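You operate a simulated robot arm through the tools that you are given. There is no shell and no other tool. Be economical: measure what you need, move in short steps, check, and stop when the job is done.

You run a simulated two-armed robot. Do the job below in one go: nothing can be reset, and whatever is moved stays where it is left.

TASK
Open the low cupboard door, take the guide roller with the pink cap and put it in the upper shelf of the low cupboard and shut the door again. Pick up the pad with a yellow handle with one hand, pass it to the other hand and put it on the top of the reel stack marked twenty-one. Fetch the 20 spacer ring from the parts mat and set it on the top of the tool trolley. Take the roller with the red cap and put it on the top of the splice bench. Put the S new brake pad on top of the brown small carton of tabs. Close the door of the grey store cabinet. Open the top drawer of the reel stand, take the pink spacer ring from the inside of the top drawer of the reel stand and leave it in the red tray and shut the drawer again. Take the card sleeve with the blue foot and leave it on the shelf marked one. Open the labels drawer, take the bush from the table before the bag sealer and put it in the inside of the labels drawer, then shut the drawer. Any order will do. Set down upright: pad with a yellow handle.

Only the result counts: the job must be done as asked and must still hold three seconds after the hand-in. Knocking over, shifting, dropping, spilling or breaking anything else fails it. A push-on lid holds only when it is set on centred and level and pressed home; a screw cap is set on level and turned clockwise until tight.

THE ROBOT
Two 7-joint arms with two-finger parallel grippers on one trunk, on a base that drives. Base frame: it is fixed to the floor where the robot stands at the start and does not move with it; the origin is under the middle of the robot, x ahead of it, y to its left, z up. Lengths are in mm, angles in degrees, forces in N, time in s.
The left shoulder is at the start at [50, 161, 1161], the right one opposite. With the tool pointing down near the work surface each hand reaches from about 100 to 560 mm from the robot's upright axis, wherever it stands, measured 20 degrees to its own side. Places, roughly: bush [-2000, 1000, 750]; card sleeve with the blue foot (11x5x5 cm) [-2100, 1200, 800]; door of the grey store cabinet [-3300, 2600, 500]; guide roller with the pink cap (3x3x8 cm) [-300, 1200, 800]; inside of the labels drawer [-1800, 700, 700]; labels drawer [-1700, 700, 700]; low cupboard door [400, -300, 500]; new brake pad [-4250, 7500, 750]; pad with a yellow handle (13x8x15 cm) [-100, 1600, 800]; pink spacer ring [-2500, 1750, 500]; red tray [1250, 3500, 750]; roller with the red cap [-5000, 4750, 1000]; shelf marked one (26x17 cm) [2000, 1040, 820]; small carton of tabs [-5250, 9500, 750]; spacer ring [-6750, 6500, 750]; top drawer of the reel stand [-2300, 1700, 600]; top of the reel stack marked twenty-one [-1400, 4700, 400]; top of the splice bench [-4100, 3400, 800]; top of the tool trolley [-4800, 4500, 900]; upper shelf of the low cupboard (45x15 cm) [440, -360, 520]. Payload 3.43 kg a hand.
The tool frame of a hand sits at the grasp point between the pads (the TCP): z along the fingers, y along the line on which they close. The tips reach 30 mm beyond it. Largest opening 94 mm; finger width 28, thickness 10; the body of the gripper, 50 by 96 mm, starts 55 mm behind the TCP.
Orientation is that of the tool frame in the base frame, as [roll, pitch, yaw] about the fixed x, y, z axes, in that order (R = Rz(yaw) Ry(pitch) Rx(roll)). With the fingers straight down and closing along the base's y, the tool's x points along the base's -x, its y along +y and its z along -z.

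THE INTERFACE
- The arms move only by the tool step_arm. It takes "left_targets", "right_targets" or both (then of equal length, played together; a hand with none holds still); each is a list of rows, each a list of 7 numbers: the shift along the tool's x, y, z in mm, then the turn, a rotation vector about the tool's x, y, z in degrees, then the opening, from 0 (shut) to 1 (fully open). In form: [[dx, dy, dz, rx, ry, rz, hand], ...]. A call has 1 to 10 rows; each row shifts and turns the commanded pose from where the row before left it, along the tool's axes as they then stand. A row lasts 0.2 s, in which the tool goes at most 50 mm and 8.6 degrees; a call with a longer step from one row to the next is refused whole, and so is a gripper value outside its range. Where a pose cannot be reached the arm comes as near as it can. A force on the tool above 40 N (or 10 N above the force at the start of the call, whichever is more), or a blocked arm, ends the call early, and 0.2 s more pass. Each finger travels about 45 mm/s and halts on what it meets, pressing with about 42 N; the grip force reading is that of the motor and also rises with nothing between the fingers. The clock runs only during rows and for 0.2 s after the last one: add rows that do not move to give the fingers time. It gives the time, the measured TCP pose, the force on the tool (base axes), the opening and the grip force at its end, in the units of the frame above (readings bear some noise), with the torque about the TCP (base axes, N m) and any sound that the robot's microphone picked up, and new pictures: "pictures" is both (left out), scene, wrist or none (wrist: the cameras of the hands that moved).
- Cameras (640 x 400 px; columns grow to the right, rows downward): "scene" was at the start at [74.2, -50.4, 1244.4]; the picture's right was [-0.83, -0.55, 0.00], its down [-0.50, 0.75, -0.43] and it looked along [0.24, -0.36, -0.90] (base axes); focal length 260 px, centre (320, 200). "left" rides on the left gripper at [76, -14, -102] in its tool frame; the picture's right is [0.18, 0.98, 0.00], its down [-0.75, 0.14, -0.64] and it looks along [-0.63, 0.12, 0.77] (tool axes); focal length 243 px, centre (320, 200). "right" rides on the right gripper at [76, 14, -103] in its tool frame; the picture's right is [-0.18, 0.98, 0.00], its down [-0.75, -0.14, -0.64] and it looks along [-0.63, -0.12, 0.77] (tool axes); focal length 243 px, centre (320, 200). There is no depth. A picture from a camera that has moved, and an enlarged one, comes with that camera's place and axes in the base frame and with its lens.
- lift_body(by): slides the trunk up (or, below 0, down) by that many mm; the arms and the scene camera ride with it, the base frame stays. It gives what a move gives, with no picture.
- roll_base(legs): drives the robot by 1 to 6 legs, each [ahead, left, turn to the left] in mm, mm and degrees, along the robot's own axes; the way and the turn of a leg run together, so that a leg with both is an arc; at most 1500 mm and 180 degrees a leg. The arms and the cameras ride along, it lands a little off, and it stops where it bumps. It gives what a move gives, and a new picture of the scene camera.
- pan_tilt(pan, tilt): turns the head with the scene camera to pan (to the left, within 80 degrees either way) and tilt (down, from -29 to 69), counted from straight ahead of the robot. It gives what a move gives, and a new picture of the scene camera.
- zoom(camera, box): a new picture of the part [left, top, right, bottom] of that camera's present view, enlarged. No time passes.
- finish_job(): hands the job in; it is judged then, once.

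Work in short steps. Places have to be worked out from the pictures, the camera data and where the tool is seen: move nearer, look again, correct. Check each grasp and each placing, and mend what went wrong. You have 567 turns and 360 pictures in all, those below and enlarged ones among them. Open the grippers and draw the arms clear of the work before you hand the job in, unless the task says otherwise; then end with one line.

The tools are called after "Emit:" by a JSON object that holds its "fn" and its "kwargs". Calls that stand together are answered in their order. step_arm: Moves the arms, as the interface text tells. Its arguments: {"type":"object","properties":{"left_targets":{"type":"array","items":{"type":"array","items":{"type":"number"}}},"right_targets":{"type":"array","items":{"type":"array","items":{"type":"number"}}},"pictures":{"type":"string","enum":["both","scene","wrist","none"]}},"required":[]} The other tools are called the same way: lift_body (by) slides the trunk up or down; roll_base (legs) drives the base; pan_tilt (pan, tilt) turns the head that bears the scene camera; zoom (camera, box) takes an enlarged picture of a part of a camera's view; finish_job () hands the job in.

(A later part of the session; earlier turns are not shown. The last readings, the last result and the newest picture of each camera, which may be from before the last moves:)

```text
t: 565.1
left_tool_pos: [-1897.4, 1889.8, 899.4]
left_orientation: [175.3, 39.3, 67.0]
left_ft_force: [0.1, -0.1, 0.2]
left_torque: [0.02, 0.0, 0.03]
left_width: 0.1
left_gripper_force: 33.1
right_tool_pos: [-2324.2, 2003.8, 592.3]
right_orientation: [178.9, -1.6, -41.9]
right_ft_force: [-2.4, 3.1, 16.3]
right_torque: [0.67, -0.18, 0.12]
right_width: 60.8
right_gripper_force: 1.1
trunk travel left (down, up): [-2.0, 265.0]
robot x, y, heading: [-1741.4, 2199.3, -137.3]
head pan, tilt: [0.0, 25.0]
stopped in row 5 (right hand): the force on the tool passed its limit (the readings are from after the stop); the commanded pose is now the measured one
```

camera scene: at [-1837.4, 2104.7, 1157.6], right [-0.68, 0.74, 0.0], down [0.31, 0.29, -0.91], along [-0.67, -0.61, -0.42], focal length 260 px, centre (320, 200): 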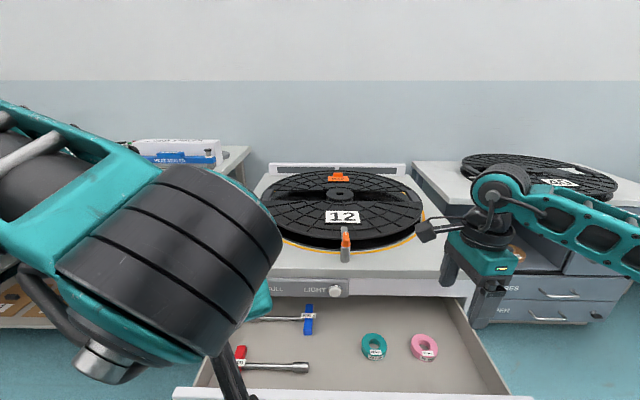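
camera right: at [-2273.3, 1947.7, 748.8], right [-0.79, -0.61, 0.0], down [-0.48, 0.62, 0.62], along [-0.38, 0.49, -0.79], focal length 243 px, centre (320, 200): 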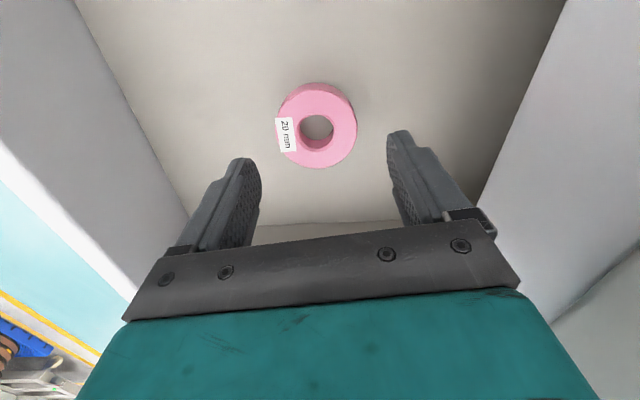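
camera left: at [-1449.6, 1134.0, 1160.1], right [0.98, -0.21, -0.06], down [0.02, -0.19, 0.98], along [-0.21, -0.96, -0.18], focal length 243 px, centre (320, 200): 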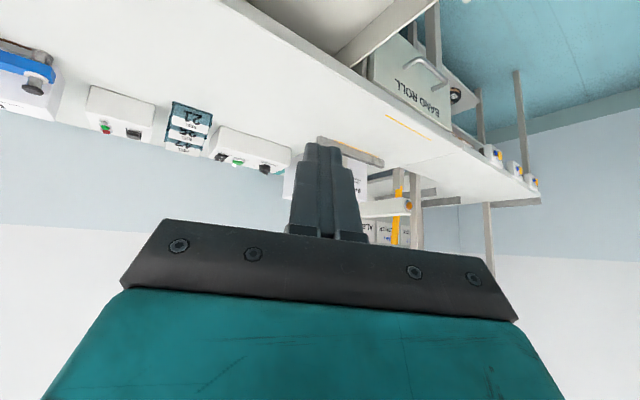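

It stopped on contact as the fingers were closing. I ease 2 mm up and complete the grip.

Emit:
{"fn": "step_arm", "kwargs": {"right_targets": [[0, 0, -2, 0, 0, 0, 0.4], [0, 0, 0, 0, 0, 0, 0.3], [0, 0, 0, 0, 0, 0, 0.3], [0, 0, 0, 0, 0, 0, 0.3]], "pictures": "wrist"}}

```text
t: 566.1
left_tool_pos: [-1897.5, 1889.5, 900.0]
left_orientation: [175.4, 39.4, 66.9]
left_ft_force: [0.5, -0.5, 0.5]
left_torque: [0.02, 0.01, 0.03]
left_width: 0.1
left_gripper_force: 33.0
right_tool_pos: [-2323.0, 2004.3, 591.8]
right_orientation: [179.1, -1.6, -41.7]
right_ft_force: [-6.7, 2.7, 15.6]
right_torque: [0.34, 0.13, 0.14]
right_width: 58.2
right_gripper_force: 42.3
trunk travel left (down, up): [-2.0, 265.0]
robot x, y, heading: [-1742.9, 2194.3, -137.4]
head pan, tilt: [0.0, 25.0]
camera right: at [-2275.7, 1946.5, 696.1], right [-0.79, -0.61, 0.01], down [-0.47, 0.63, 0.62], along [-0.38, 0.49, -0.79], focal length 243 px, centre (320, 200)
```

right: 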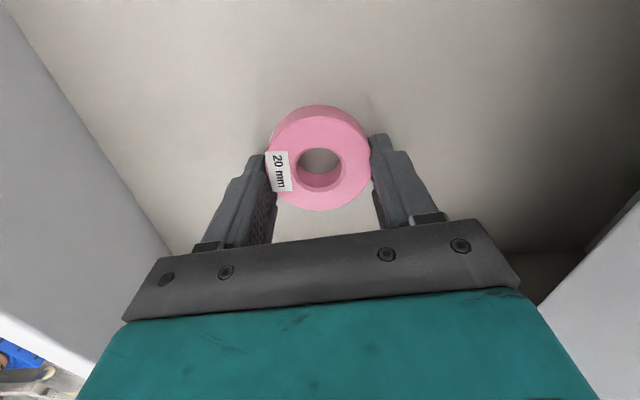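

Ring gripped (58 mm). I lift it out of the drawer.

Emit:
{"fn": "step_arm", "kwargs": {"right_targets": [[0, 0, -25, 0, 0, 0, 0.3], [0, 0, -40, 0, 0, 0, 0.3], [0, 0, -40, 0, 0, 0, 0.3], [0, 0, -40, 0, 0, 0, 0.3]], "pictures": "none"}}

Emit:
{"fn": "lift_body", "kwargs": {"by": 120}}

Emit:
{"fn": "roll_base", "kwargs": {"legs": [[-330, 0, 0]]}}

```text
t: 567.1
left_tool_pos: [-1897.5, 1889.5, 899.4]
left_orientation: [175.4, 39.3, 67.0]
left_ft_force: [0.7, -0.1, 0.2]
left_torque: [0.0, -0.01, 0.01]
left_width: 0.2
left_gripper_force: 33.1
right_tool_pos: [-2324.0, 2009.2, 736.4]
right_orientation: [179.4, -1.6, -41.8]
right_ft_force: [0.4, 0.3, 0.2]
right_torque: [-0.03, -0.03, -0.02]
right_width: 57.8
right_gripper_force: 41.9
trunk travel left (down, up): [-2.0, 265.0]
robot x, y, heading: [-1740.0, 2194.5, -137.4]
head pan, tilt: [0.0, 25.0]
```

```text
t: 568.6
left_tool_pos: [-1898.3, 1889.7, 1019.6]
left_orientation: [175.3, 39.3, 67.0]
left_ft_force: [-0.2, -0.6, -0.5]
left_torque: [-0.02, 0.0, 0.01]
left_width: 0.0
left_gripper_force: 32.7
right_tool_pos: [-2323.2, 2009.6, 854.7]
right_orientation: [179.2, -1.8, -41.8]
right_ft_force: [-0.3, -0.5, -0.3]
right_torque: [-0.02, 0.01, 0.02]
right_width: 57.8
right_gripper_force: 42.3
trunk travel left (down, up): [-122.0, 145.0]
robot x, y, heading: [-1737.8, 2193.8, -137.4]
head pan, tilt: [0.0, 25.0]
```

```text
t: 570.8
left_tool_pos: [-1656.0, 2110.8, 1019.1]
left_orientation: [175.4, 39.3, 67.0]
left_ft_force: [-0.5, -0.1, -0.4]
left_torque: [-0.05, 0.01, -0.01]
left_width: 0.0
left_gripper_force: 33.3
right_tool_pos: [-2081.4, 2231.1, 856.6]
right_orientation: [179.1, -1.7, -41.6]
right_ft_force: [-0.9, 0.2, -0.8]
right_torque: [0.03, 0.05, 0.01]
right_width: 57.9
right_gripper_force: 41.7
trunk travel left (down, up): [-122.0, 145.0]
robot x, y, heading: [-1500.0, 2414.0, -137.2]
head pan, tilt: [0.0, 25.0]
camera scene: at [-1595.1, 2327.2, 1232.7], right [-0.68, 0.74, 0.0], down [0.31, 0.29, -0.91], along [-0.67, -0.61, -0.42], focal length 260 px, centre (320, 200)
```

scene: 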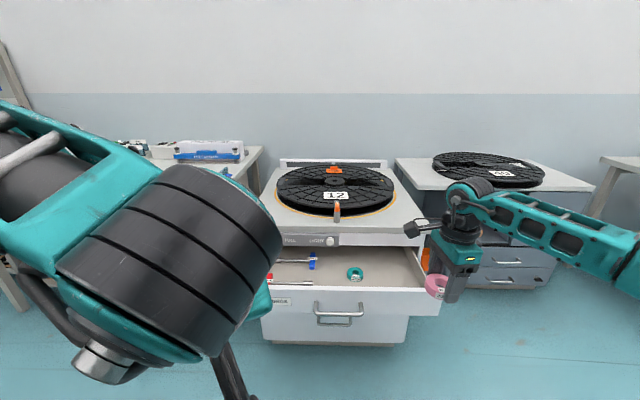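

Now to shut the drawer with the left hand: I retract the right hand a bit, lower the trunk and bring the left hand down in front of the drawer handle.

Emit:
{"fn": "lift_body", "kwargs": {"by": -118}}

Emit:
{"fn": "step_arm", "kwargs": {"left_targets": [[7.4, -25.8, 36.9, 0, 0, 0, 0], [7.4, -25.8, 36.9, 0, 0, 0, 0], [7.4, -25.8, 36.9, 0, 0, 0, 0], [7.4, -25.8, 36.9, 0, 0, 0, 0], [7.4, -25.8, 36.9, 0, 0, 0, 0], [7.4, -25.8, 36.9, 0, 0, 0, 0], [7.4, -25.8, 36.9, 0, 0, 0, 0], [7.4, -25.8, 36.9, 0, 0, 0, 0], [7.4, -25.8, 36.9, 0, 0, 0, 0]], "right_targets": [[-10, -40, -20, 0, 0, 0, 0.3], [-10, -40, -20, 0, 0, 0, 0.3], [-10, -40, -20, 0, 0, 0, 0.3], [0, 0, -20, 0, 0, 0, 0.3], [0, 0, 0, 0, 0, 0, 0.3], [0, 0, 0, 0, 0, 0, 0.3], [0, 0, 0, 0, 0, 0, 0.3], [0, 0, 0, 0, 0, 0, 0.3], [0, 0, 0, 0, 0, 0, 0.3]], "pictures": "scene"}}

```text
t: 572.2
left_tool_pos: [-1655.9, 2111.1, 902.6]
left_orientation: [175.4, 39.4, 66.9]
left_ft_force: [0.9, 0.0, -0.7]
left_torque: [0.01, 0.02, -0.03]
left_width: 0.0
left_gripper_force: 32.9
right_tool_pos: [-2081.0, 2231.1, 737.8]
right_orientation: [179.3, -1.7, -41.7]
right_ft_force: [0.9, -0.3, -0.2]
right_torque: [0.01, 0.01, -0.02]
right_width: 57.9
right_gripper_force: 42.1
trunk travel left (down, up): [-4.0, 263.0]
robot x, y, heading: [-1499.4, 2415.6, -137.5]
head pan, tilt: [0.0, 25.0]
```

```text
t: 574.2
left_tool_pos: [-1911.3, 2035.2, 589.0]
left_orientation: [175.3, 39.2, 66.9]
left_ft_force: [0.4, -0.8, 1.1]
left_torque: [-0.03, -0.02, 0.02]
left_width: 0.0
left_gripper_force: 33.0
right_tool_pos: [-2025.0, 2341.8, 816.0]
right_orientation: [179.2, -1.8, -41.7]
right_ft_force: [-0.5, 0.0, -0.4]
right_torque: [-0.01, 0.02, 0.0]
right_width: 57.7
right_gripper_force: 41.3
trunk travel left (down, up): [-4.0, 263.0]
robot x, y, heading: [-1497.2, 2414.7, -137.5]
head pan, tilt: [0.0, 25.0]
camera scene: at [-1595.3, 2327.1, 1114.7], right [-0.68, 0.74, 0.0], down [0.31, 0.29, -0.91], along [-0.67, -0.61, -0.42], focal length 260 px, centre (320, 200)
```

scene: 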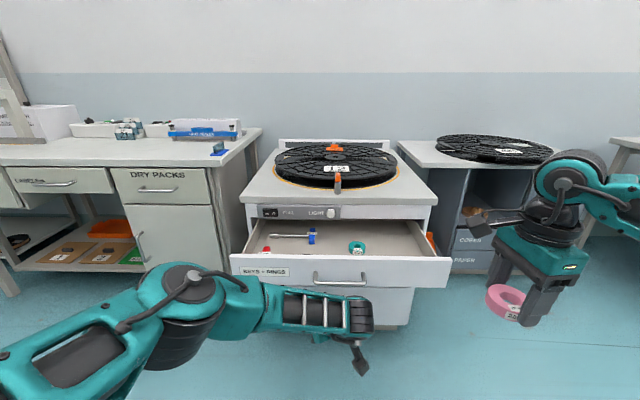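

The left hand is in front of the drawer handle. I drive forward in short legs to push the drawer shut.

Emit:
{"fn": "roll_base", "kwargs": {"legs": [[70, 0, 0], [50, 0, 0], [50, 0, 0], [50, 0, 0], [50, 0, 0], [45, 0, 0]]}}

```text
t: 577.9
left_tool_pos: [-2141.9, 1820.9, 589.3]
left_orientation: [175.4, 39.3, 67.1]
left_ft_force: [0.1, -0.5, -0.5]
left_torque: [0.01, 0.02, -0.01]
left_width: 0.3
left_gripper_force: 32.9
right_tool_pos: [-2257.6, 2129.2, 814.6]
right_orientation: [179.3, -1.7, -41.7]
right_ft_force: [-0.2, 0.1, -1.0]
right_torque: [0.0, 0.0, -0.01]
right_width: 57.8
right_gripper_force: 41.9
trunk travel left (down, up): [-4.0, 263.0]
robot x, y, heading: [-1730.0, 2202.7, -137.4]
head pan, tilt: [0.0, 25.0]
camera scene: at [-1827.7, 2113.6, 1114.6], right [-0.68, 0.74, 0.0], down [0.31, 0.29, -0.91], along [-0.67, -0.61, -0.42], focal length 260 px, centre (320, 200)
```

scene: 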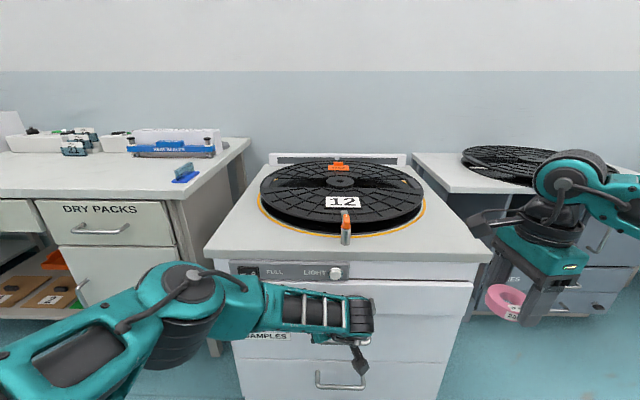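

Nearly shut; I continue with small legs until it stops.

Emit:
{"fn": "roll_base", "kwargs": {"legs": [[20, 0, 0], [15, 0, 0], [15, 0, 0], [10, 0, 0]]}}

```text
t: 579.0
left_tool_pos: [-2156.1, 1809.7, 589.5]
left_orientation: [174.9, 38.8, 67.0]
left_ft_force: [14.7, 7.2, 14.4]
left_torque: [-0.14, 0.4, -0.06]
left_width: 0.0
left_gripper_force: 32.7
right_tool_pos: [-2272.9, 2112.4, 815.3]
right_orientation: [179.2, -1.6, -41.7]
right_ft_force: [-0.4, 0.7, -0.4]
right_torque: [0.03, 0.0, 0.02]
right_width: 57.8
right_gripper_force: 42.0
trunk travel left (down, up): [-4.0, 263.0]
robot x, y, heading: [-1749.2, 2184.8, -137.3]
head pan, tilt: [0.0, 25.0]
stopped in leg 2: the force on the tool passed its limit (the readings are from after the stop); the commanded pose is now the measured one
camera scene: at [-1842.9, 2098.6, 1114.9], right [-0.68, 0.74, 0.0], down [0.31, 0.29, -0.91], along [-0.67, -0.61, -0.42], focal length 260 px, centre (320, 200)
```

scene: 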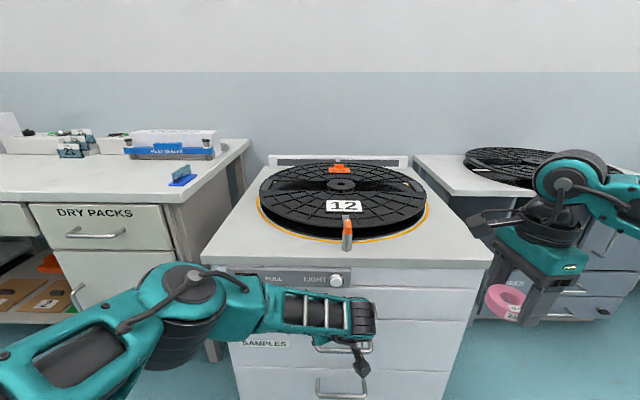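

Drawer shut. Next the card sleeve, at about (-2125,1250) on the bench (z≈821). I back off, raise trunk and left hand, and drive to the bench's right end.

Emit:
{"fn": "roll_base", "kwargs": {"legs": [[-220, 0, 0]]}}

Emit:
{"fn": "lift_body", "kwargs": {"by": 230}}

Emit:
{"fn": "step_arm", "kwargs": {"left_targets": [[-20, 0, -36, 0, 0, 0, 0], [-20, 0, -36, 0, 5, 0, 0], [-15, 0, -38, 0, 5, 0, 0.5], [-10, 0, -38, 0, 5, 0, 1], [0, 0, -10, 2.5, 5, 4, 1], [0, 0, 0, 3, 0, 6, 1], [0, 0, 0, 3, 0, 6, 1]], "pictures": "none"}}

Emit:
{"fn": "roll_base", "kwargs": {"legs": [[0, 517, 0], [500, 0, 0]]}}

```text
t: 580.7
left_tool_pos: [-1995.7, 1956.8, 586.5]
left_orientation: [174.8, 38.7, 67.0]
left_ft_force: [0.6, 0.9, -0.2]
left_torque: [-0.01, 0.03, -0.01]
left_width: 0.1
left_gripper_force: 33.0
right_tool_pos: [-2114.9, 2258.9, 815.0]
right_orientation: [179.3, -1.7, -41.6]
right_ft_force: [-0.5, -0.5, -0.6]
right_torque: [0.0, -0.02, -0.01]
right_width: 57.8
right_gripper_force: 42.1
trunk travel left (down, up): [-4.0, 263.0]
robot x, y, heading: [-1585.2, 2333.4, -137.4]
head pan, tilt: [0.0, 25.0]
camera scene: at [-1684.0, 2245.3, 1114.7], right [-0.68, 0.73, 0.0], down [0.31, 0.29, -0.91], along [-0.67, -0.61, -0.42], focal length 260 px, centre (320, 200)
```

scene: 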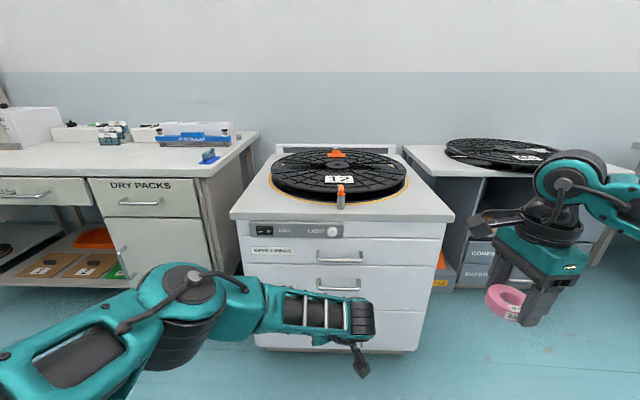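

```text
t: 583.1
left_tool_pos: [-1995.9, 1956.8, 817.2]
left_orientation: [174.8, 38.7, 67.0]
left_ft_force: [0.1, -1.0, -0.1]
left_torque: [0.02, 0.01, -0.01]
left_width: 0.0
left_gripper_force: 33.3
right_tool_pos: [-2113.1, 2258.5, 1045.7]
right_orientation: [179.3, -1.7, -41.6]
right_ft_force: [-0.7, 0.6, -0.7]
right_torque: [-0.03, 0.05, 0.0]
right_width: 57.9
right_gripper_force: 42.3
trunk travel left (down, up): [-234.0, 33.0]
robot x, y, heading: [-1586.2, 2332.7, -137.4]
head pan, tilt: [0.0, 25.0]
```

```text
t: 584.7
left_tool_pos: [-1994.3, 1993.9, 985.1]
left_orientation: [178.8, 18.0, 51.8]
left_ft_force: [0.5, 0.3, 0.0]
left_torque: [0.03, 0.01, 0.0]
left_width: 94.0
left_gripper_force: 0.0
right_tool_pos: [-2114.6, 2259.3, 1045.7]
right_orientation: [179.3, -1.7, -41.6]
right_ft_force: [-0.2, 0.2, -0.9]
right_torque: [0.01, -0.02, -0.02]
right_width: 57.6
right_gripper_force: 42.2
trunk travel left (down, up): [-234.0, 33.0]
robot x, y, heading: [-1586.3, 2334.4, -137.2]
head pan, tilt: [0.0, 25.0]
```

```text
t: 590.3
left_tool_pos: [-2009.1, 1277.8, 985.2]
left_orientation: [178.8, 18.0, 51.7]
left_ft_force: [0.1, -0.5, -0.5]
left_torque: [-0.02, 0.0, -0.03]
left_width: 94.0
left_gripper_force: 0.1
right_tool_pos: [-2126.7, 1542.3, 1046.4]
right_orientation: [179.3, -1.7, -41.8]
right_ft_force: [0.2, -0.1, -0.5]
right_torque: [0.02, 0.01, -0.02]
right_width: 58.0
right_gripper_force: 41.7
trunk travel left (down, up): [-234.0, 33.0]
robot x, y, heading: [-1601.8, 1612.3, -137.5]
head pan, tilt: [0.0, 25.0]
camera scene: at [-1696.9, 1526.9, 1344.6], right [-0.68, 0.74, 0.0], down [0.31, 0.29, -0.91], along [-0.67, -0.61, -0.42], focal length 260 px, centre (320, 200)
```

scene: 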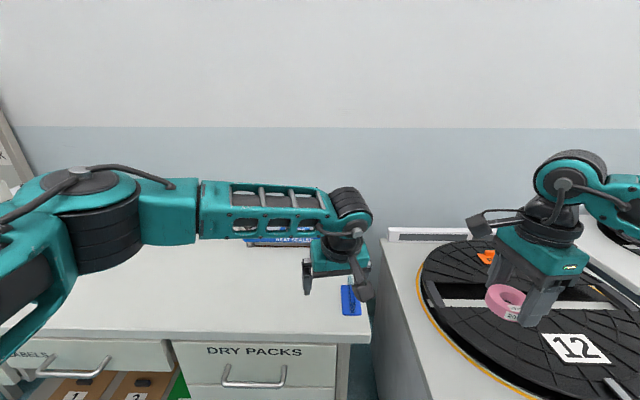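

Both drawers show closed. Now a left wrist view of the sleeve.

Emit:
{"fn": "step_arm", "kwargs": {"left_targets": [[0, -30, 0, 0, 0, 0, 1], [0, -30, 0, 0, 0, 0, 1]], "pictures": "wrist"}}

```text
t: 590.9
left_tool_pos: [-2056.9, 1313.8, 984.5]
left_orientation: [178.7, 18.0, 51.6]
left_ft_force: [0.2, -0.2, 0.4]
left_torque: [-0.02, 0.02, -0.01]
left_width: 94.0
left_gripper_force: 0.0
right_tool_pos: [-2125.9, 1542.8, 1045.1]
right_orientation: [179.3, -1.7, -41.9]
right_ft_force: [0.6, -0.5, 0.1]
right_torque: [-0.01, 0.02, 0.01]
right_width: 57.7
right_gripper_force: 41.5
trunk travel left (down, up): [-234.0, 33.0]
robot x, y, heading: [-1597.5, 1613.7, -137.5]
head pan, tilt: [0.0, 25.0]
camera left: at [-2004.2, 1405.7, 1058.0], right [0.88, -0.47, -0.04], down [-0.22, -0.48, 0.85], along [-0.41, -0.74, -0.53], focal length 243 px, centre (320, 200)
```

left: 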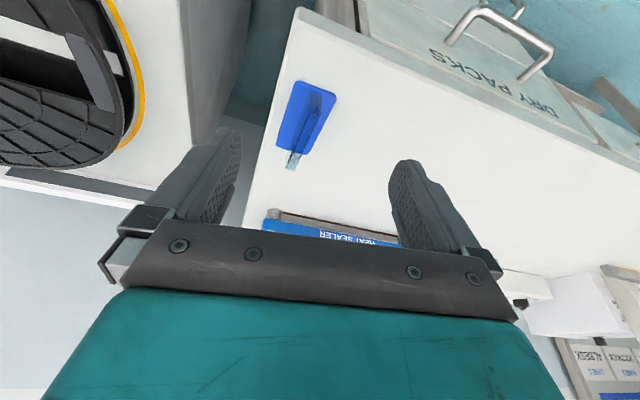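

The sleeve's long axis is nearly along the hand; its centre is about (-2118,1237). I move over it and down to z≈880.

Emit:
{"fn": "step_arm", "kwargs": {"left_targets": [[-18.8, 0, 42.5, 1.4, 0, 4.4, 0.8], [-18.8, 0, 42.5, 0, 0, 0, 0.7], [-18.8, 0, 42.5, 0, 0, 0, 0.6]], "pictures": "wrist"}}

```text
t: 591.7
left_tool_pos: [-2082.5, 1253.6, 885.0]
left_orientation: [178.9, 17.9, 47.1]
left_ft_force: [0.0, -0.1, -0.2]
left_torque: [0.0, 0.0, -0.03]
left_width: 56.3
left_gripper_force: 0.0
left hand out of reach, approached as far as the arm can: row 3
right_tool_pos: [-2124.8, 1539.5, 1045.4]
right_orientation: [179.3, -1.5, -41.8]
right_ft_force: [0.7, -0.2, -0.7]
right_torque: [0.06, 0.05, -0.01]
right_width: 57.6
right_gripper_force: 41.6
trunk travel left (down, up): [-234.0, 33.0]
robot x, y, heading: [-1599.9, 1614.5, -137.5]
head pan, tilt: [0.0, 25.0]
camera left: at [-2023.0, 1340.8, 959.0], right [0.84, -0.54, -0.04], down [-0.26, -0.47, 0.84], along [-0.47, -0.7, -0.53], focal length 243 px, centre (320, 200)
```

left: 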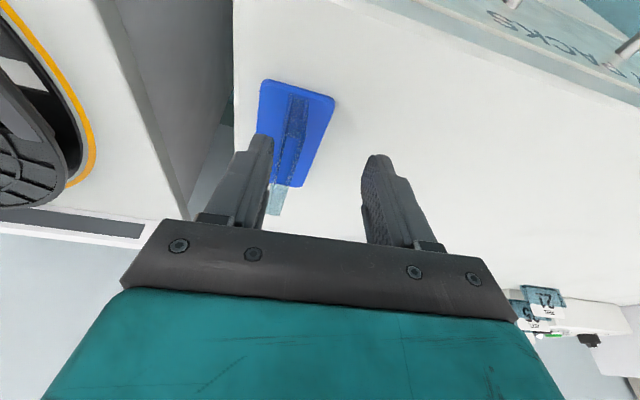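

The sleeve is 20 mm right and forward; I roll 45 mm nearer, then align, lower and view.

Emit:
{"fn": "roll_base", "kwargs": {"legs": [[45, 0, 0]]}}

Emit:
{"fn": "step_arm", "kwargs": {"left_targets": [[16, -8, 6, 0, 0, 0, 0.6], [16, -8, 6, 0, 0, 0, 0.6]], "pictures": "wrist"}}

```text
t: 592.6
left_tool_pos: [-2116.7, 1225.3, 884.7]
left_orientation: [178.7, 17.9, 47.1]
left_ft_force: [0.0, -0.9, 0.2]
left_torque: [0.02, -0.01, -0.01]
left_width: 56.4
left_gripper_force: 0.0
right_tool_pos: [-2160.0, 1512.5, 1045.7]
right_orientation: [179.3, -1.7, -41.9]
right_ft_force: [0.3, -1.1, -0.7]
right_torque: [-0.02, -0.04, 0.01]
right_width: 57.4
right_gripper_force: 42.0
trunk travel left (down, up): [-234.0, 33.0]
robot x, y, heading: [-1631.0, 1582.8, -137.7]
head pan, tilt: [0.0, 25.0]
camera scene: at [-1730.3, 1496.5, 1344.5], right [-0.68, 0.74, 0.0], down [0.31, 0.29, -0.91], along [-0.67, -0.61, -0.42], focal length 260 px, centre (320, 200)
```

scene: 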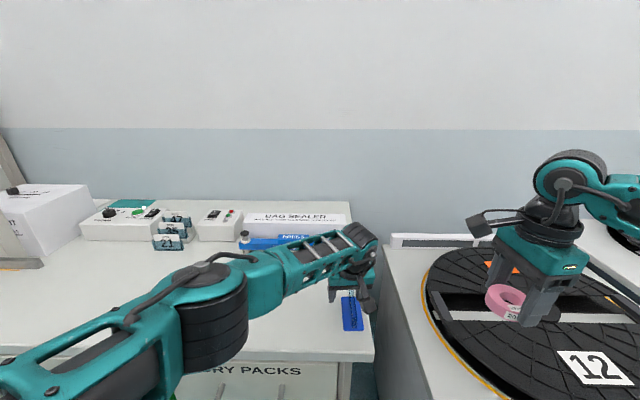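

```text
t: 593.2
left_tool_pos: [-2109.6, 1255.5, 863.5]
left_orientation: [178.7, 17.9, 47.1]
left_ft_force: [-0.1, -0.9, 0.0]
left_torque: [0.01, 0.05, -0.04]
left_width: 56.4
left_gripper_force: 0.0
right_tool_pos: [-2159.2, 1514.6, 1045.8]
right_orientation: [179.3, -1.7, -41.8]
right_ft_force: [-1.0, -0.1, -1.2]
right_torque: [0.01, -0.05, 0.02]
right_width: 57.6
right_gripper_force: 41.6
trunk travel left (down, up): [-234.0, 33.0]
robot x, y, heading: [-1635.5, 1583.8, -137.8]
head pan, tilt: [0.0, 25.0]
camera left: at [-2050.3, 1342.8, 937.9], right [0.84, -0.54, -0.04], down [-0.26, -0.47, 0.85], along [-0.47, -0.7, -0.53], focal length 243 px, centre (320, 200)
```

left: 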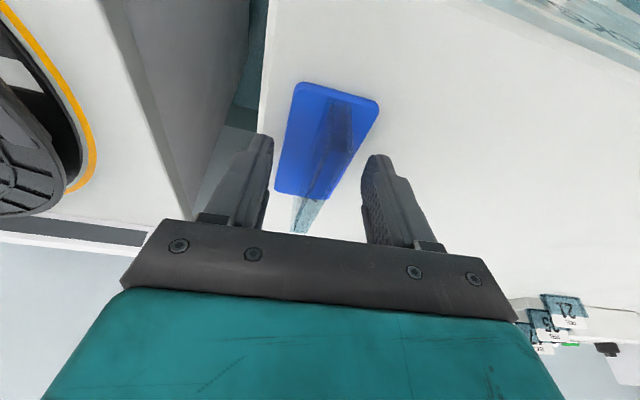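

The fin stands between the fingers. I lower 3 mm and close on it.

Emit:
{"fn": "step_arm", "kwargs": {"left_targets": [[1, 0, 3, 0, 0, 0, 0.4], [0, 0, 0, 0, 0, 0, 0.1], [0, 0, 0, 0, 0, 0, 0], [0, 0, 0, 0, 0, 0, 0], [0, 0, 0, 0, 0, 0, 0]], "pictures": "wrist"}}

```text
t: 594.4
left_tool_pos: [-2109.2, 1255.8, 861.6]
left_orientation: [178.7, 17.9, 47.0]
left_ft_force: [0.7, -0.1, 2.1]
left_torque: [0.03, 0.08, -0.06]
left_width: 16.3
left_gripper_force: 41.9
right_tool_pos: [-2158.4, 1513.3, 1045.5]
right_orientation: [179.2, -1.6, -41.9]
right_ft_force: [0.1, 0.9, 0.3]
right_torque: [-0.01, 0.03, 0.0]
right_width: 57.7
right_gripper_force: 41.7
trunk travel left (down, up): [-234.0, 33.0]
robot x, y, heading: [-1633.4, 1588.2, -137.6]
head pan, tilt: [0.0, 25.0]
camera left: at [-2050.2, 1342.6, 935.2], right [0.84, -0.54, -0.04], down [-0.26, -0.47, 0.85], along [-0.47, -0.7, -0.53], focal length 243 px, centre (320, 200)
```

left: 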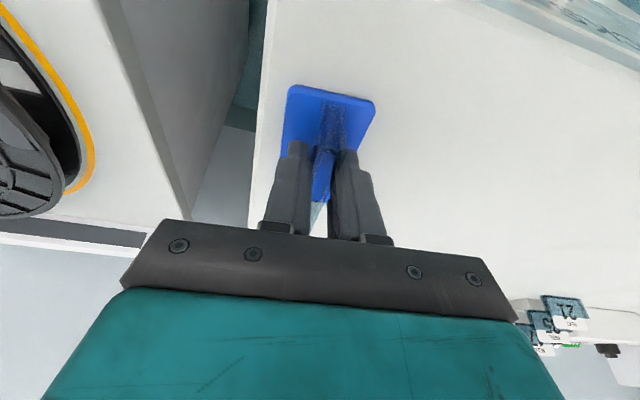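

Sleeve gripped (16 mm fin). I lift it, back off, turn round and drive along the far side of the first table toward the red tray.

Emit:
{"fn": "step_arm", "kwargs": {"left_targets": [[-9, 0, -27, 0, 0, 0, 0], [-12, 0, -37, 0, 0, 0, 0], [-12, 0, -37, 0, 0, 0, 0]], "pictures": "none"}}

Emit:
{"fn": "lift_body", "kwargs": {"by": 30}}

Emit:
{"fn": "roll_base", "kwargs": {"legs": [[-480, 0, 0], [0, 200, 0], [0, 0, 179], [1000, 0, 0], [900, 0, 0]]}}

```text
t: 595.2
left_tool_pos: [-2109.9, 1256.7, 967.2]
left_orientation: [178.7, 18.0, 47.0]
left_ft_force: [0.8, 0.0, -0.6]
left_torque: [0.01, 0.0, 0.04]
left_width: 16.5
left_gripper_force: 42.0
right_tool_pos: [-2158.7, 1512.9, 1045.5]
right_orientation: [179.3, -1.6, -41.8]
right_ft_force: [0.1, 0.1, -1.4]
right_torque: [0.01, -0.03, -0.02]
right_width: 57.7
right_gripper_force: 41.7
trunk travel left (down, up): [-234.0, 33.0]
robot x, y, heading: [-1629.6, 1589.5, -137.6]
head pan, tilt: [0.0, 25.0]
```

```text
t: 595.9
left_tool_pos: [-2109.7, 1256.4, 995.7]
left_orientation: [178.7, 17.9, 47.1]
left_ft_force: [-0.2, 0.0, -0.1]
left_torque: [0.0, -0.01, -0.02]
left_width: 16.0
left_gripper_force: 41.7
right_tool_pos: [-2159.9, 1512.0, 1075.1]
right_orientation: [179.3, -1.6, -41.8]
right_ft_force: [-0.2, 0.5, -0.2]
right_torque: [-0.03, 0.0, -0.01]
right_width: 57.8
right_gripper_force: 42.2
trunk travel left (down, up): [-264.0, 3.0]
robot x, y, heading: [-1632.7, 1586.9, -137.6]
head pan, tilt: [0.0, 25.0]
```

```text
t: 613.8
left_tool_pos: [238.0, 2921.8, 999.8]
left_orientation: [178.8, 18.2, -132.4]
left_ft_force: [-1.0, -1.1, -0.6]
left_torque: [0.03, 0.0, 0.0]
left_width: 16.5
left_gripper_force: 41.6
right_tool_pos: [288.6, 2665.6, 1076.8]
right_orientation: [179.0, -1.7, 138.4]
right_ft_force: [0.3, 0.3, 0.3]
right_torque: [0.06, -0.04, 0.01]
right_width: 57.4
right_gripper_force: 42.5
trunk travel left (down, up): [-264.0, 3.0]
robot x, y, heading: [-238.7, 2592.3, 42.7]
head pan, tilt: [0.0, 25.0]
stopped in leg 5: the robot was blocked; the commanded pose is now the measured one
camera scene: at [-140.8, 2679.0, 1374.9], right [0.68, -0.73, 0.0], down [-0.31, -0.29, -0.91], along [0.67, 0.62, -0.42], focal length 260 px, centre (320, 200)
```

scene: 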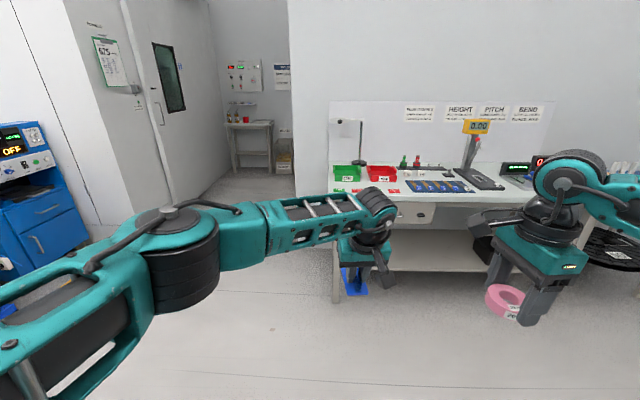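

Blocked slightly by the cart's handle; ahead I see the table with green and red trays. I shift right 170 and go forward 850.

Emit:
{"fn": "roll_base", "kwargs": {"legs": [[0, -170, 0], [850, 0, 0]]}}

```text
t: 619.4
left_tool_pos: [974.3, 3370.0, 998.0]
left_orientation: [178.8, 18.1, -132.6]
left_ft_force: [0.1, -0.4, -0.4]
left_torque: [0.01, 0.01, 0.01]
left_width: 16.1
left_gripper_force: 42.4
right_tool_pos: [1024.3, 3114.5, 1076.0]
right_orientation: [179.1, -1.7, 138.5]
right_ft_force: [0.2, -0.6, -0.7]
right_torque: [-0.01, 0.0, -0.01]
right_width: 57.7
right_gripper_force: 42.2
trunk travel left (down, up): [-264.0, 3.0]
robot x, y, heading: [496.5, 3038.3, 42.7]
head pan, tilt: [0.0, 25.0]
camera scene: at [595.1, 3128.4, 1374.6], right [0.68, -0.73, 0.0], down [-0.31, -0.29, -0.91], along [0.67, 0.62, -0.42], focal length 260 px, centre (320, 200)
```

scene: 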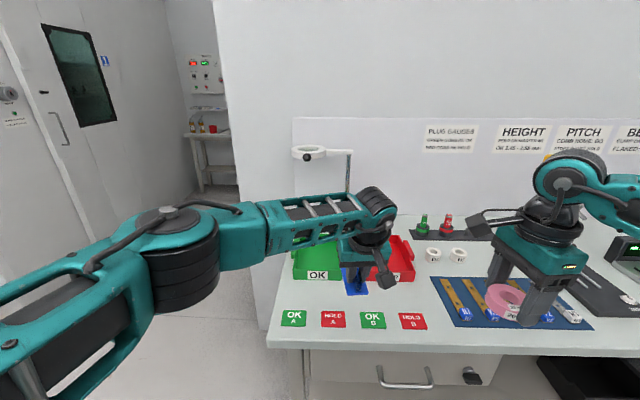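

The red tray is 800 ahead, 223 right. I retract the left hand (with the sleeve), then roll 200 forward and move the right hand over the tray.

Emit:
{"fn": "step_arm", "kwargs": {"left_targets": [[38, 10, -12, 0, 0, 0, 0], [38, 10, -12, 0, 0, 0, 0], [38, 10, -12, 0, 0, 0, 0], [38, 10, -12, 0, 0, 0, 0], [0, 0, 0, 0, 0, 0, 0]], "pictures": "none"}}

Emit:
{"fn": "roll_base", "kwargs": {"legs": [[195, 0, 0]]}}

Emit:
{"fn": "step_arm", "kwargs": {"right_targets": [[20, 38, 20, 0, 0, 0, 0.3], [20, 38, 20, 0, 0, 0, 0.3], [20, 38, 20, 0, 0, 0, 0.3], [19, 38, 20, 0, 0, 0, 0.3]], "pictures": "wrist"}}

```text
t: 620.6
left_tool_pos: [839.0, 3279.3, 998.4]
left_orientation: [178.8, 18.1, -132.5]
left_ft_force: [0.2, 0.1, -1.2]
left_torque: [0.0, 0.03, 0.02]
left_width: 16.1
left_gripper_force: 42.0
right_tool_pos: [1023.6, 3113.7, 1075.4]
right_orientation: [179.1, -1.6, 138.5]
right_ft_force: [-0.5, -0.1, -0.9]
right_torque: [0.0, 0.0, 0.0]
right_width: 57.7
right_gripper_force: 41.6
trunk travel left (down, up): [-264.0, 3.0]
robot x, y, heading: [492.2, 3039.3, 43.0]
head pan, tilt: [0.0, 25.0]
```

```text
t: 622.1
left_tool_pos: [980.8, 3409.9, 997.8]
left_orientation: [178.8, 18.1, -132.4]
left_ft_force: [0.0, -0.4, -1.0]
left_torque: [-0.02, 0.0, -0.01]
left_width: 16.3
left_gripper_force: 41.4
right_tool_pos: [1166.6, 3244.1, 1076.8]
right_orientation: [179.2, -1.7, 138.4]
right_ft_force: [-0.1, -0.2, -1.2]
right_torque: [0.0, -0.03, 0.03]
right_width: 57.7
right_gripper_force: 42.6
trunk travel left (down, up): [-264.0, 3.0]
robot x, y, heading: [637.4, 3170.4, 42.7]
head pan, tilt: [0.0, 25.0]
camera scene: at [737.3, 3259.8, 1374.5], right [0.68, -0.73, 0.0], down [-0.31, -0.29, -0.91], along [0.67, 0.61, -0.42], focal length 260 px, centre (320, 200)
```

scene: 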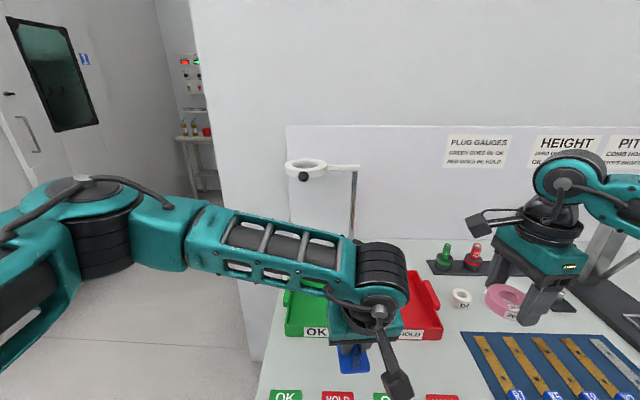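

```text
t: 623.1
left_tool_pos: [980.2, 3409.2, 998.8]
left_orientation: [178.8, 18.0, -132.6]
left_ft_force: [-0.2, -0.9, -1.0]
left_torque: [-0.03, 0.0, -0.01]
left_width: 16.1
left_gripper_force: 42.7
right_tool_pos: [1208.8, 3415.8, 1000.6]
right_orientation: [179.1, -1.6, 138.5]
right_ft_force: [0.1, -0.1, 0.1]
right_torque: [-0.01, -0.02, 0.01]
right_width: 57.8
right_gripper_force: 41.6
trunk travel left (down, up): [-264.0, 3.0]
robot x, y, heading: [638.3, 3170.2, 42.7]
head pan, tilt: [0.0, 25.0]
camera right: at [1162.9, 3472.4, 1104.8], right [0.79, 0.61, 0.01], down [0.48, -0.62, 0.62], along [0.39, -0.48, -0.79], focal length 243 px, centre (320, 200)
```

right: 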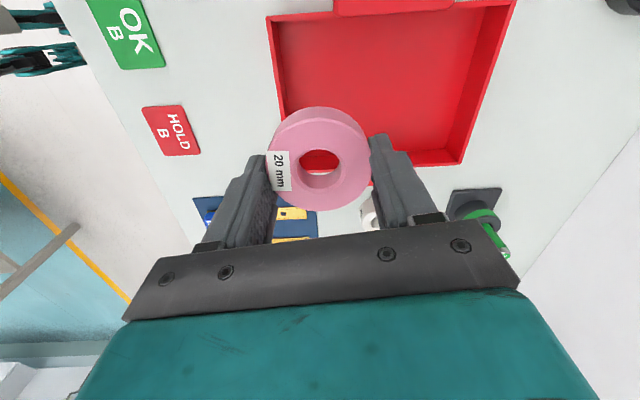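

The tray is large; 45 mm forward puts the ring well inside. I move and descend until contact.

Emit:
{"fn": "step_arm", "kwargs": {"right_targets": [[5, 22, 0, 0, 0, 0, 0.3], [5, 22, 0, 0, 0, 0, 0.3], [0, 0, 40, 0, 0, 0, 0.3], [0, 0, 35, 0, 0, 0, 0.3], [0, 0, 30, 0, 0, 0, 0.3], [0, 0, 15, 0, 0, 0, 0.3], [0, 0, 8, 0, 0, 0, 0.3], [0, 0, 6, 0, 0, 0, 0.3], [0, 0, 5, 0, 0, 0, 0.3], [0, 0, 5, 0, 0, 0, 0.3]], "pictures": "wrist"}}

```text
t: 625.3
left_tool_pos: [980.6, 3409.0, 997.8]
left_orientation: [178.7, 18.1, -132.5]
left_ft_force: [-0.1, -0.5, -0.2]
left_torque: [-0.02, -0.01, 0.02]
left_width: 16.0
left_gripper_force: 41.8
right_tool_pos: [1222.2, 3452.5, 857.4]
right_orientation: [179.2, -1.7, 138.5]
right_ft_force: [-0.6, -0.4, -0.5]
right_torque: [0.01, -0.02, -0.02]
right_width: 57.6
right_gripper_force: 41.3
right hand out of reach, approached as far as the arm can: row 8
trunk travel left (down, up): [-264.0, 3.0]
robot x, y, heading: [640.0, 3167.0, 42.6]
head pan, tilt: [0.0, 25.0]
camera right: at [1176.2, 3509.4, 962.2], right [0.79, 0.61, 0.01], down [0.48, -0.63, 0.62], along [0.38, -0.48, -0.79], focal length 243 px, centre (320, 200)
```

right: 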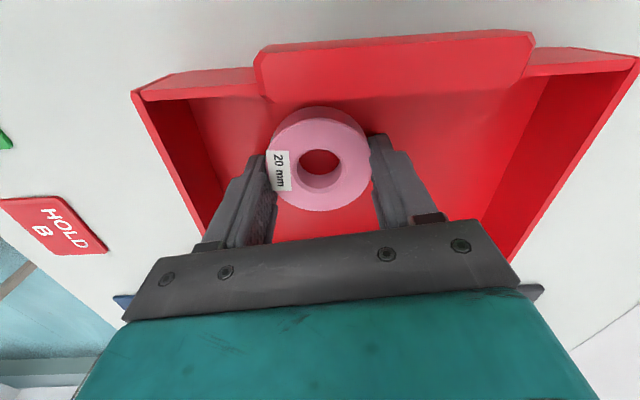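

Ring is inside the tray just above its floor. I lower the trunk 8 mm and release.

Emit:
{"fn": "lift_body", "kwargs": {"by": -8}}

Emit:
{"fn": "step_arm", "kwargs": {"right_targets": [[0, 0, 0, 0, 0, 0, 0.6], [0, 0, 0, 0, 0, 0, 0.8], [0, 0, 0, 0, 0, 0, 0.8], [0, 0, -20, 0, 0, 0, 0.8], [0, 0, -40, 0, 0, 0, 0.8], [0, -10, -40, 0, 0, 0, 0.6]], "pictures": "wrist"}}

```text
t: 625.9
left_tool_pos: [977.3, 3407.9, 992.6]
left_orientation: [178.8, 18.4, -132.5]
left_ft_force: [0.6, -0.2, -1.0]
left_torque: [0.02, 0.05, -0.02]
left_width: 16.0
left_gripper_force: 41.9
right_tool_pos: [1221.7, 3452.0, 856.0]
right_orientation: [178.6, -1.6, 138.4]
right_ft_force: [-0.9, -3.8, 32.5]
right_torque: [-0.96, 0.36, 0.0]
right_width: 57.8
right_gripper_force: 42.0
trunk travel left (down, up): [-256.0, 11.0]
robot x, y, heading: [638.8, 3166.8, 42.7]
head pan, tilt: [0.0, 25.0]
```

```text
t: 627.3
left_tool_pos: [980.8, 3409.7, 990.7]
left_orientation: [178.9, 18.1, -132.6]
left_ft_force: [0.4, -0.5, 0.0]
left_torque: [0.01, -0.01, 0.0]
left_width: 16.1
left_gripper_force: 42.1
right_tool_pos: [1216.0, 3439.8, 949.0]
right_orientation: [179.2, -1.7, 138.4]
right_ft_force: [0.4, -1.2, 0.2]
right_torque: [0.02, -0.01, 0.0]
right_width: 56.5
right_gripper_force: 0.1
trunk travel left (down, up): [-256.0, 11.0]
robot x, y, heading: [637.4, 3172.2, 42.7]
head pan, tilt: [0.0, 25.0]
camera right: at [1170.3, 3498.5, 1054.0], right [0.79, 0.61, 0.01], down [0.48, -0.63, 0.62], along [0.38, -0.48, -0.79], focal length 243 px, centre (320, 200)
```

right: 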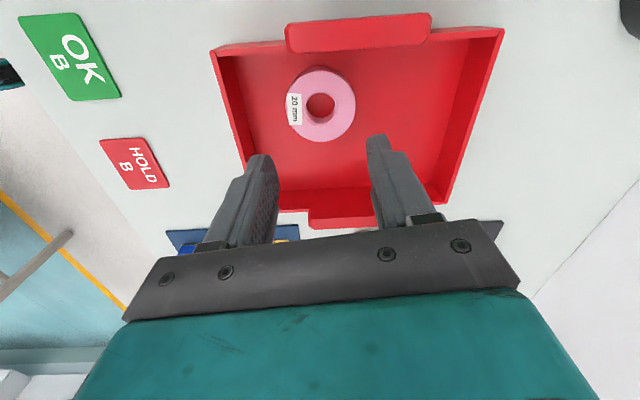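

Ring is in the red tray. Last item: the sleeve to shelf one on the counter. I back away, turn toward the counter and drive over.

Emit:
{"fn": "roll_base", "kwargs": {"legs": [[-350, 0, 0], [0, 0, -92], [800, 0, 0], [600, 0, 0]]}}

```text
t: 640.4
left_tool_pos: [1501.0, 1505.1, 990.2]
left_orientation: [178.9, 18.0, 134.8]
left_ft_force: [0.6, -0.2, -0.8]
left_torque: [0.02, 0.02, 0.01]
left_width: 16.0
left_gripper_force: 41.5
right_tool_pos: [1522.2, 1268.0, 949.4]
right_orientation: [179.1, -1.7, 45.7]
right_ft_force: [0.2, -0.3, -0.2]
right_torque: [0.02, 0.01, 0.01]
right_width: 56.5
right_gripper_force: 0.0
trunk travel left (down, up): [-256.0, 11.0]
robot x, y, heading: [1274.6, 1858.7, -49.6]
head pan, tilt: [0.0, 25.0]
camera scene: at [1361.9, 1756.9, 1366.6], right [-0.77, -0.64, 0.0], down [-0.27, 0.32, -0.91], along [0.58, -0.69, -0.42], focal length 260 px, centre (320, 200)
```

scene: 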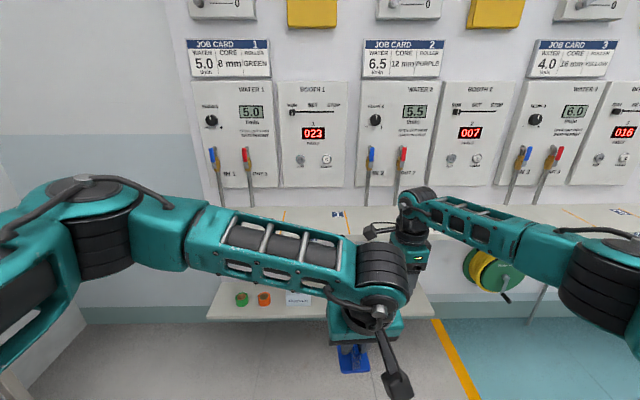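

I zoom on the counter markings to find shelf one.

Emit:
{"fn": "zoom", "kwargs": {"camera": "scene", "box": [240, 180, 400, 280]}}

```text
4.00 times, centred on (320, 230) of scene
camera zoom: at [1361.9, 1756.9, 1366.6], right [-0.77, -0.64, 0.0], down [-0.27, 0.32, -0.91], along [0.58, -0.69, -0.42], focal length 1040 px, centre (320, 80)
```

zoom: 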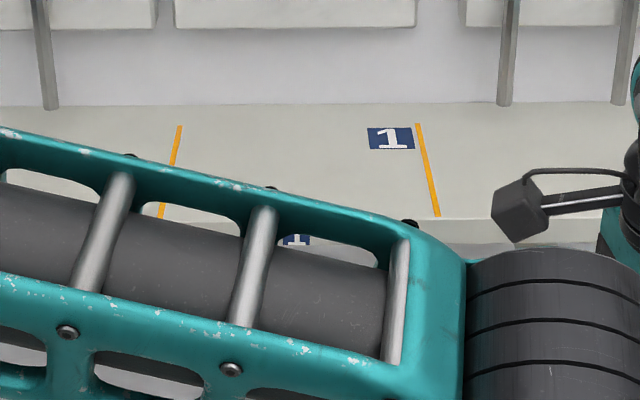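

Shelf one lies between the orange lines (centre 1068 ahead, 21 left). I retract the right hand, and drive closer.

Emit:
{"fn": "step_arm", "kwargs": {"right_targets": [[0, -40, -10, 0, 0, 0, 0], [0, -40, -10, 0, 0, 0, 0], [0, -40, -10, 0, 0, 0, 0], [0, -40, -10, 0, 0, 0, 0], [0, -35, 0, 0, 0, 0, 0]], "pictures": "none"}}

Emit:
{"fn": "roll_base", "kwargs": {"legs": [[0, 60, 0], [470, 0, 0]]}}

Emit:
{"fn": "step_arm", "kwargs": {"left_targets": [[-30, 5, 8, 0, 0, 0, 0], [-35, 5, 12, 0, 0, 0, 0], [-35, 5, 12, 0, 0, 0, 0]], "pictures": "both"}}

```text
t: 641.6
left_tool_pos: [1500.9, 1506.7, 991.3]
left_orientation: [178.7, 18.1, 134.8]
left_ft_force: [-0.2, -0.4, -1.1]
left_torque: [0.02, 0.0, 0.0]
left_width: 16.2
left_gripper_force: 42.1
right_tool_pos: [1379.8, 1404.5, 986.6]
right_orientation: [179.2, -1.7, 45.7]
right_ft_force: [-0.1, -0.2, 0.6]
right_torque: [0.0, 0.03, 0.05]
right_width: 0.0
right_gripper_force: 32.7
trunk travel left (down, up): [-256.0, 11.0]
robot x, y, heading: [1276.8, 1859.6, -50.0]
head pan, tilt: [0.0, 25.0]
```

```text
t: 645.0
left_tool_pos: [1850.7, 1182.1, 990.5]
left_orientation: [178.8, 18.0, 134.8]
left_ft_force: [0.0, 0.4, -0.3]
left_torque: [0.01, 0.04, -0.01]
left_width: 16.4
left_gripper_force: 42.1
right_tool_pos: [1729.0, 1081.8, 985.6]
right_orientation: [179.1, -1.7, 45.6]
right_ft_force: [0.6, 0.4, -0.3]
right_torque: [-0.01, 0.01, 0.02]
right_width: 0.3
right_gripper_force: 32.9
trunk travel left (down, up): [-256.0, 11.0]
robot x, y, heading: [1623.6, 1537.2, -49.7]
head pan, tilt: [0.0, 25.0]
camera scene: at [1711.1, 1434.4, 1366.6], right [-0.77, -0.64, 0.0], down [-0.27, 0.32, -0.91], along [0.58, -0.69, -0.42], focal length 260 px, centre (320, 200)
```

scene: 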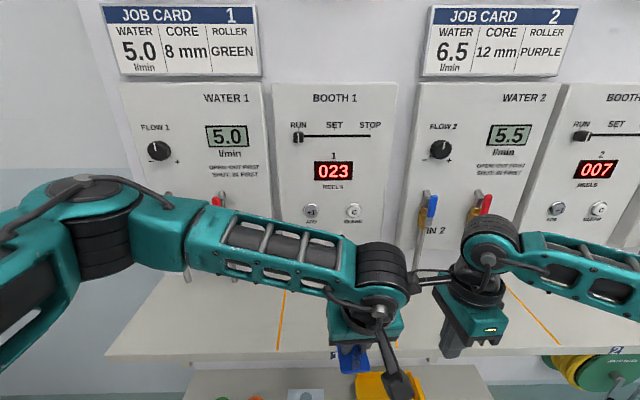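

```text
t: 645.8
left_tool_pos: [1935.1, 1118.6, 990.3]
left_orientation: [178.9, 18.0, 134.7]
left_ft_force: [0.8, 0.3, -1.0]
left_torque: [0.0, 0.0, 0.01]
left_width: 16.1
left_gripper_force: 42.1
right_tool_pos: [1729.5, 1081.2, 985.6]
right_orientation: [179.0, -1.7, 45.7]
right_ft_force: [-0.1, -0.6, 0.4]
right_torque: [-0.02, -0.01, 0.03]
right_width: 0.2
right_gripper_force: 33.0
trunk travel left (down, up): [-256.0, 11.0]
robot x, y, heading: [1624.1, 1538.9, -50.1]
head pan, tilt: [0.0, 25.0]
camera scene: at [1711.1, 1434.5, 1366.6], right [-0.77, -0.64, 0.0], down [-0.27, 0.32, -0.91], along [0.58, -0.69, -0.42], focal length 260 px, centre (320, 200)
camera left: at [1850.3, 1180.4, 1064.2], right [0.57, 0.82, -0.04], down [0.45, -0.28, 0.85], along [0.68, -0.5, -0.53], focal length 243 px, centre (320, 200)
```

scene: 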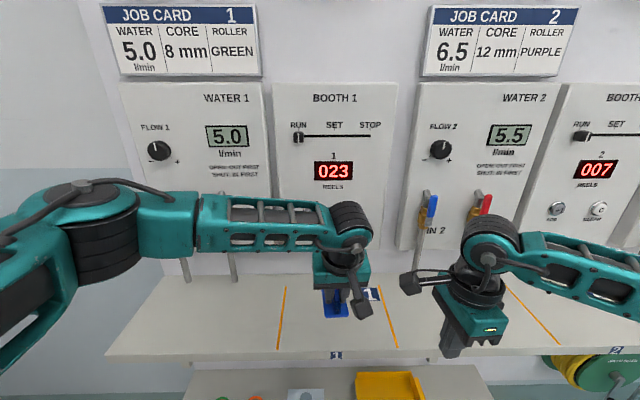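
left: 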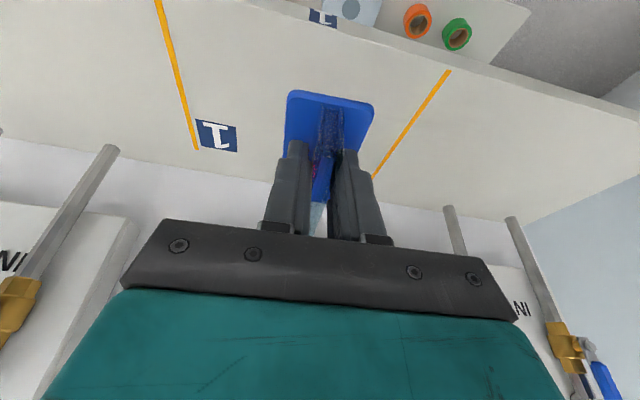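

The zone centre is about (1976,1060). I move 64 mm forward, 12 right, and descend to just above the counter.

Emit:
{"fn": "step_arm", "kwargs": {"left_targets": [[-30.5, -6, 10, 0, 0, 0, 0], [-30.5, -6, 10, 0, 0, 0, 0], [10, 0, 31, 0, 0, 0, 0], [10, 0, 31, 0, 0, 0, 0], [9, 0, 28, 0, 0, 0, 0]], "pictures": "both"}}

```text
t: 647.0
left_tool_pos: [1974.4, 1066.6, 896.8]
left_orientation: [178.8, 18.1, 134.8]
left_ft_force: [-0.5, -0.2, -0.4]
left_torque: [0.01, 0.02, 0.0]
left_width: 16.1
left_gripper_force: 42.2
right_tool_pos: [1730.1, 1081.8, 984.6]
right_orientation: [179.1, -1.7, 45.7]
right_ft_force: [0.0, 0.7, 0.4]
right_torque: [0.02, 0.01, 0.01]
right_width: 0.0
right_gripper_force: 33.3
trunk travel left (down, up): [-256.0, 11.0]
robot x, y, heading: [1623.5, 1533.4, -49.8]
head pan, tilt: [0.0, 25.0]
camera scene: at [1710.9, 1434.6, 1366.7], right [-0.77, -0.64, 0.0], down [-0.27, 0.32, -0.91], along [0.58, -0.69, -0.42], focal length 260 px, centre (320, 200)
camera left: at [1889.0, 1128.7, 969.6], right [0.57, 0.82, -0.04], down [0.45, -0.28, 0.85], along [0.68, -0.5, -0.53], focal length 243 px, centre (320, 200)
```

scene: 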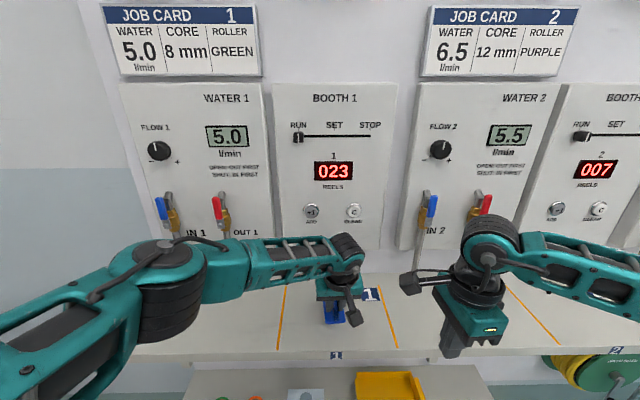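
left: 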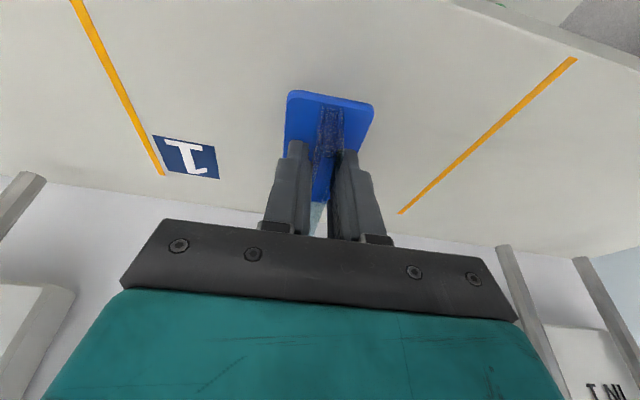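

Centred in zone 1. I lower slowly to contact.

Emit:
{"fn": "step_arm", "kwargs": {"left_targets": [[3, 0, 9.5, 0, 0, 0, 0], [1.9, 0, 5.7, 0, 0, 0, 0], [1.2, 0, 3.8, 0, 0, 0, 0], [1, 0, 2.8, 0, 0, 0, 0], [1, 0, 2.8, 0, 0, 0, 0], [1, 0, 2.8, 0, 0, 0, 0], [1, 0, 2.8, 0, 0, 0, 0]], "pictures": "none"}}

```text
t: 648.6
left_tool_pos: [1974.0, 1067.2, 863.6]
left_orientation: [178.8, 18.0, 134.7]
left_ft_force: [0.1, -0.3, -0.2]
left_torque: [0.03, 0.0, -0.01]
left_width: 16.1
left_gripper_force: 41.6
right_tool_pos: [1730.4, 1081.4, 986.0]
right_orientation: [179.1, -1.7, 45.6]
right_ft_force: [-0.1, 1.1, -0.2]
right_torque: [0.02, -0.01, -0.02]
right_width: 0.0
right_gripper_force: 33.8
trunk travel left (down, up): [-256.0, 11.0]
robot x, y, heading: [1627.8, 1535.1, -50.0]
head pan, tilt: [0.0, 25.0]
```

No contact yet at z 864; continue in small steps.

Emit:
{"fn": "step_arm", "kwargs": {"left_targets": [[1, 0, 2.8, 0, 0, 0, 0], [1, 0, 2.8, 0, 0, 0, 0], [1, 0, 2.8, 0, 0, 0, 0], [1, 0, 2.8, 0, 0, 0, 0], [1, 0, 2.8, 0, 0, 0, 0], [1, 0, 2.8, 0, 0, 0, 0], [1, 0, 2.8, 0, 0, 0, 0], [1, 0, 2.8, 0, 0, 0, 0]], "pictures": "none"}}

```text
t: 649.6
left_tool_pos: [1975.0, 1064.1, 859.0]
left_orientation: [179.1, 18.8, 134.8]
left_ft_force: [-0.5, 1.0, 18.2]
left_torque: [0.41, 0.38, -0.01]
left_width: 16.2
left_gripper_force: 42.0
right_tool_pos: [1729.4, 1082.0, 985.8]
right_orientation: [178.9, -1.7, 45.7]
right_ft_force: [0.3, -0.8, -0.2]
right_torque: [-0.03, -0.01, 0.0]
right_width: 0.2
right_gripper_force: 33.0
trunk travel left (down, up): [-256.0, 11.0]
robot x, y, heading: [1624.9, 1538.8, -49.7]
head pan, tilt: [0.0, 25.0]
stopped in row 5 (left hand): the force on the tool passed its limit (the readings are from after the stop); the commanded pose is now the measured one
```

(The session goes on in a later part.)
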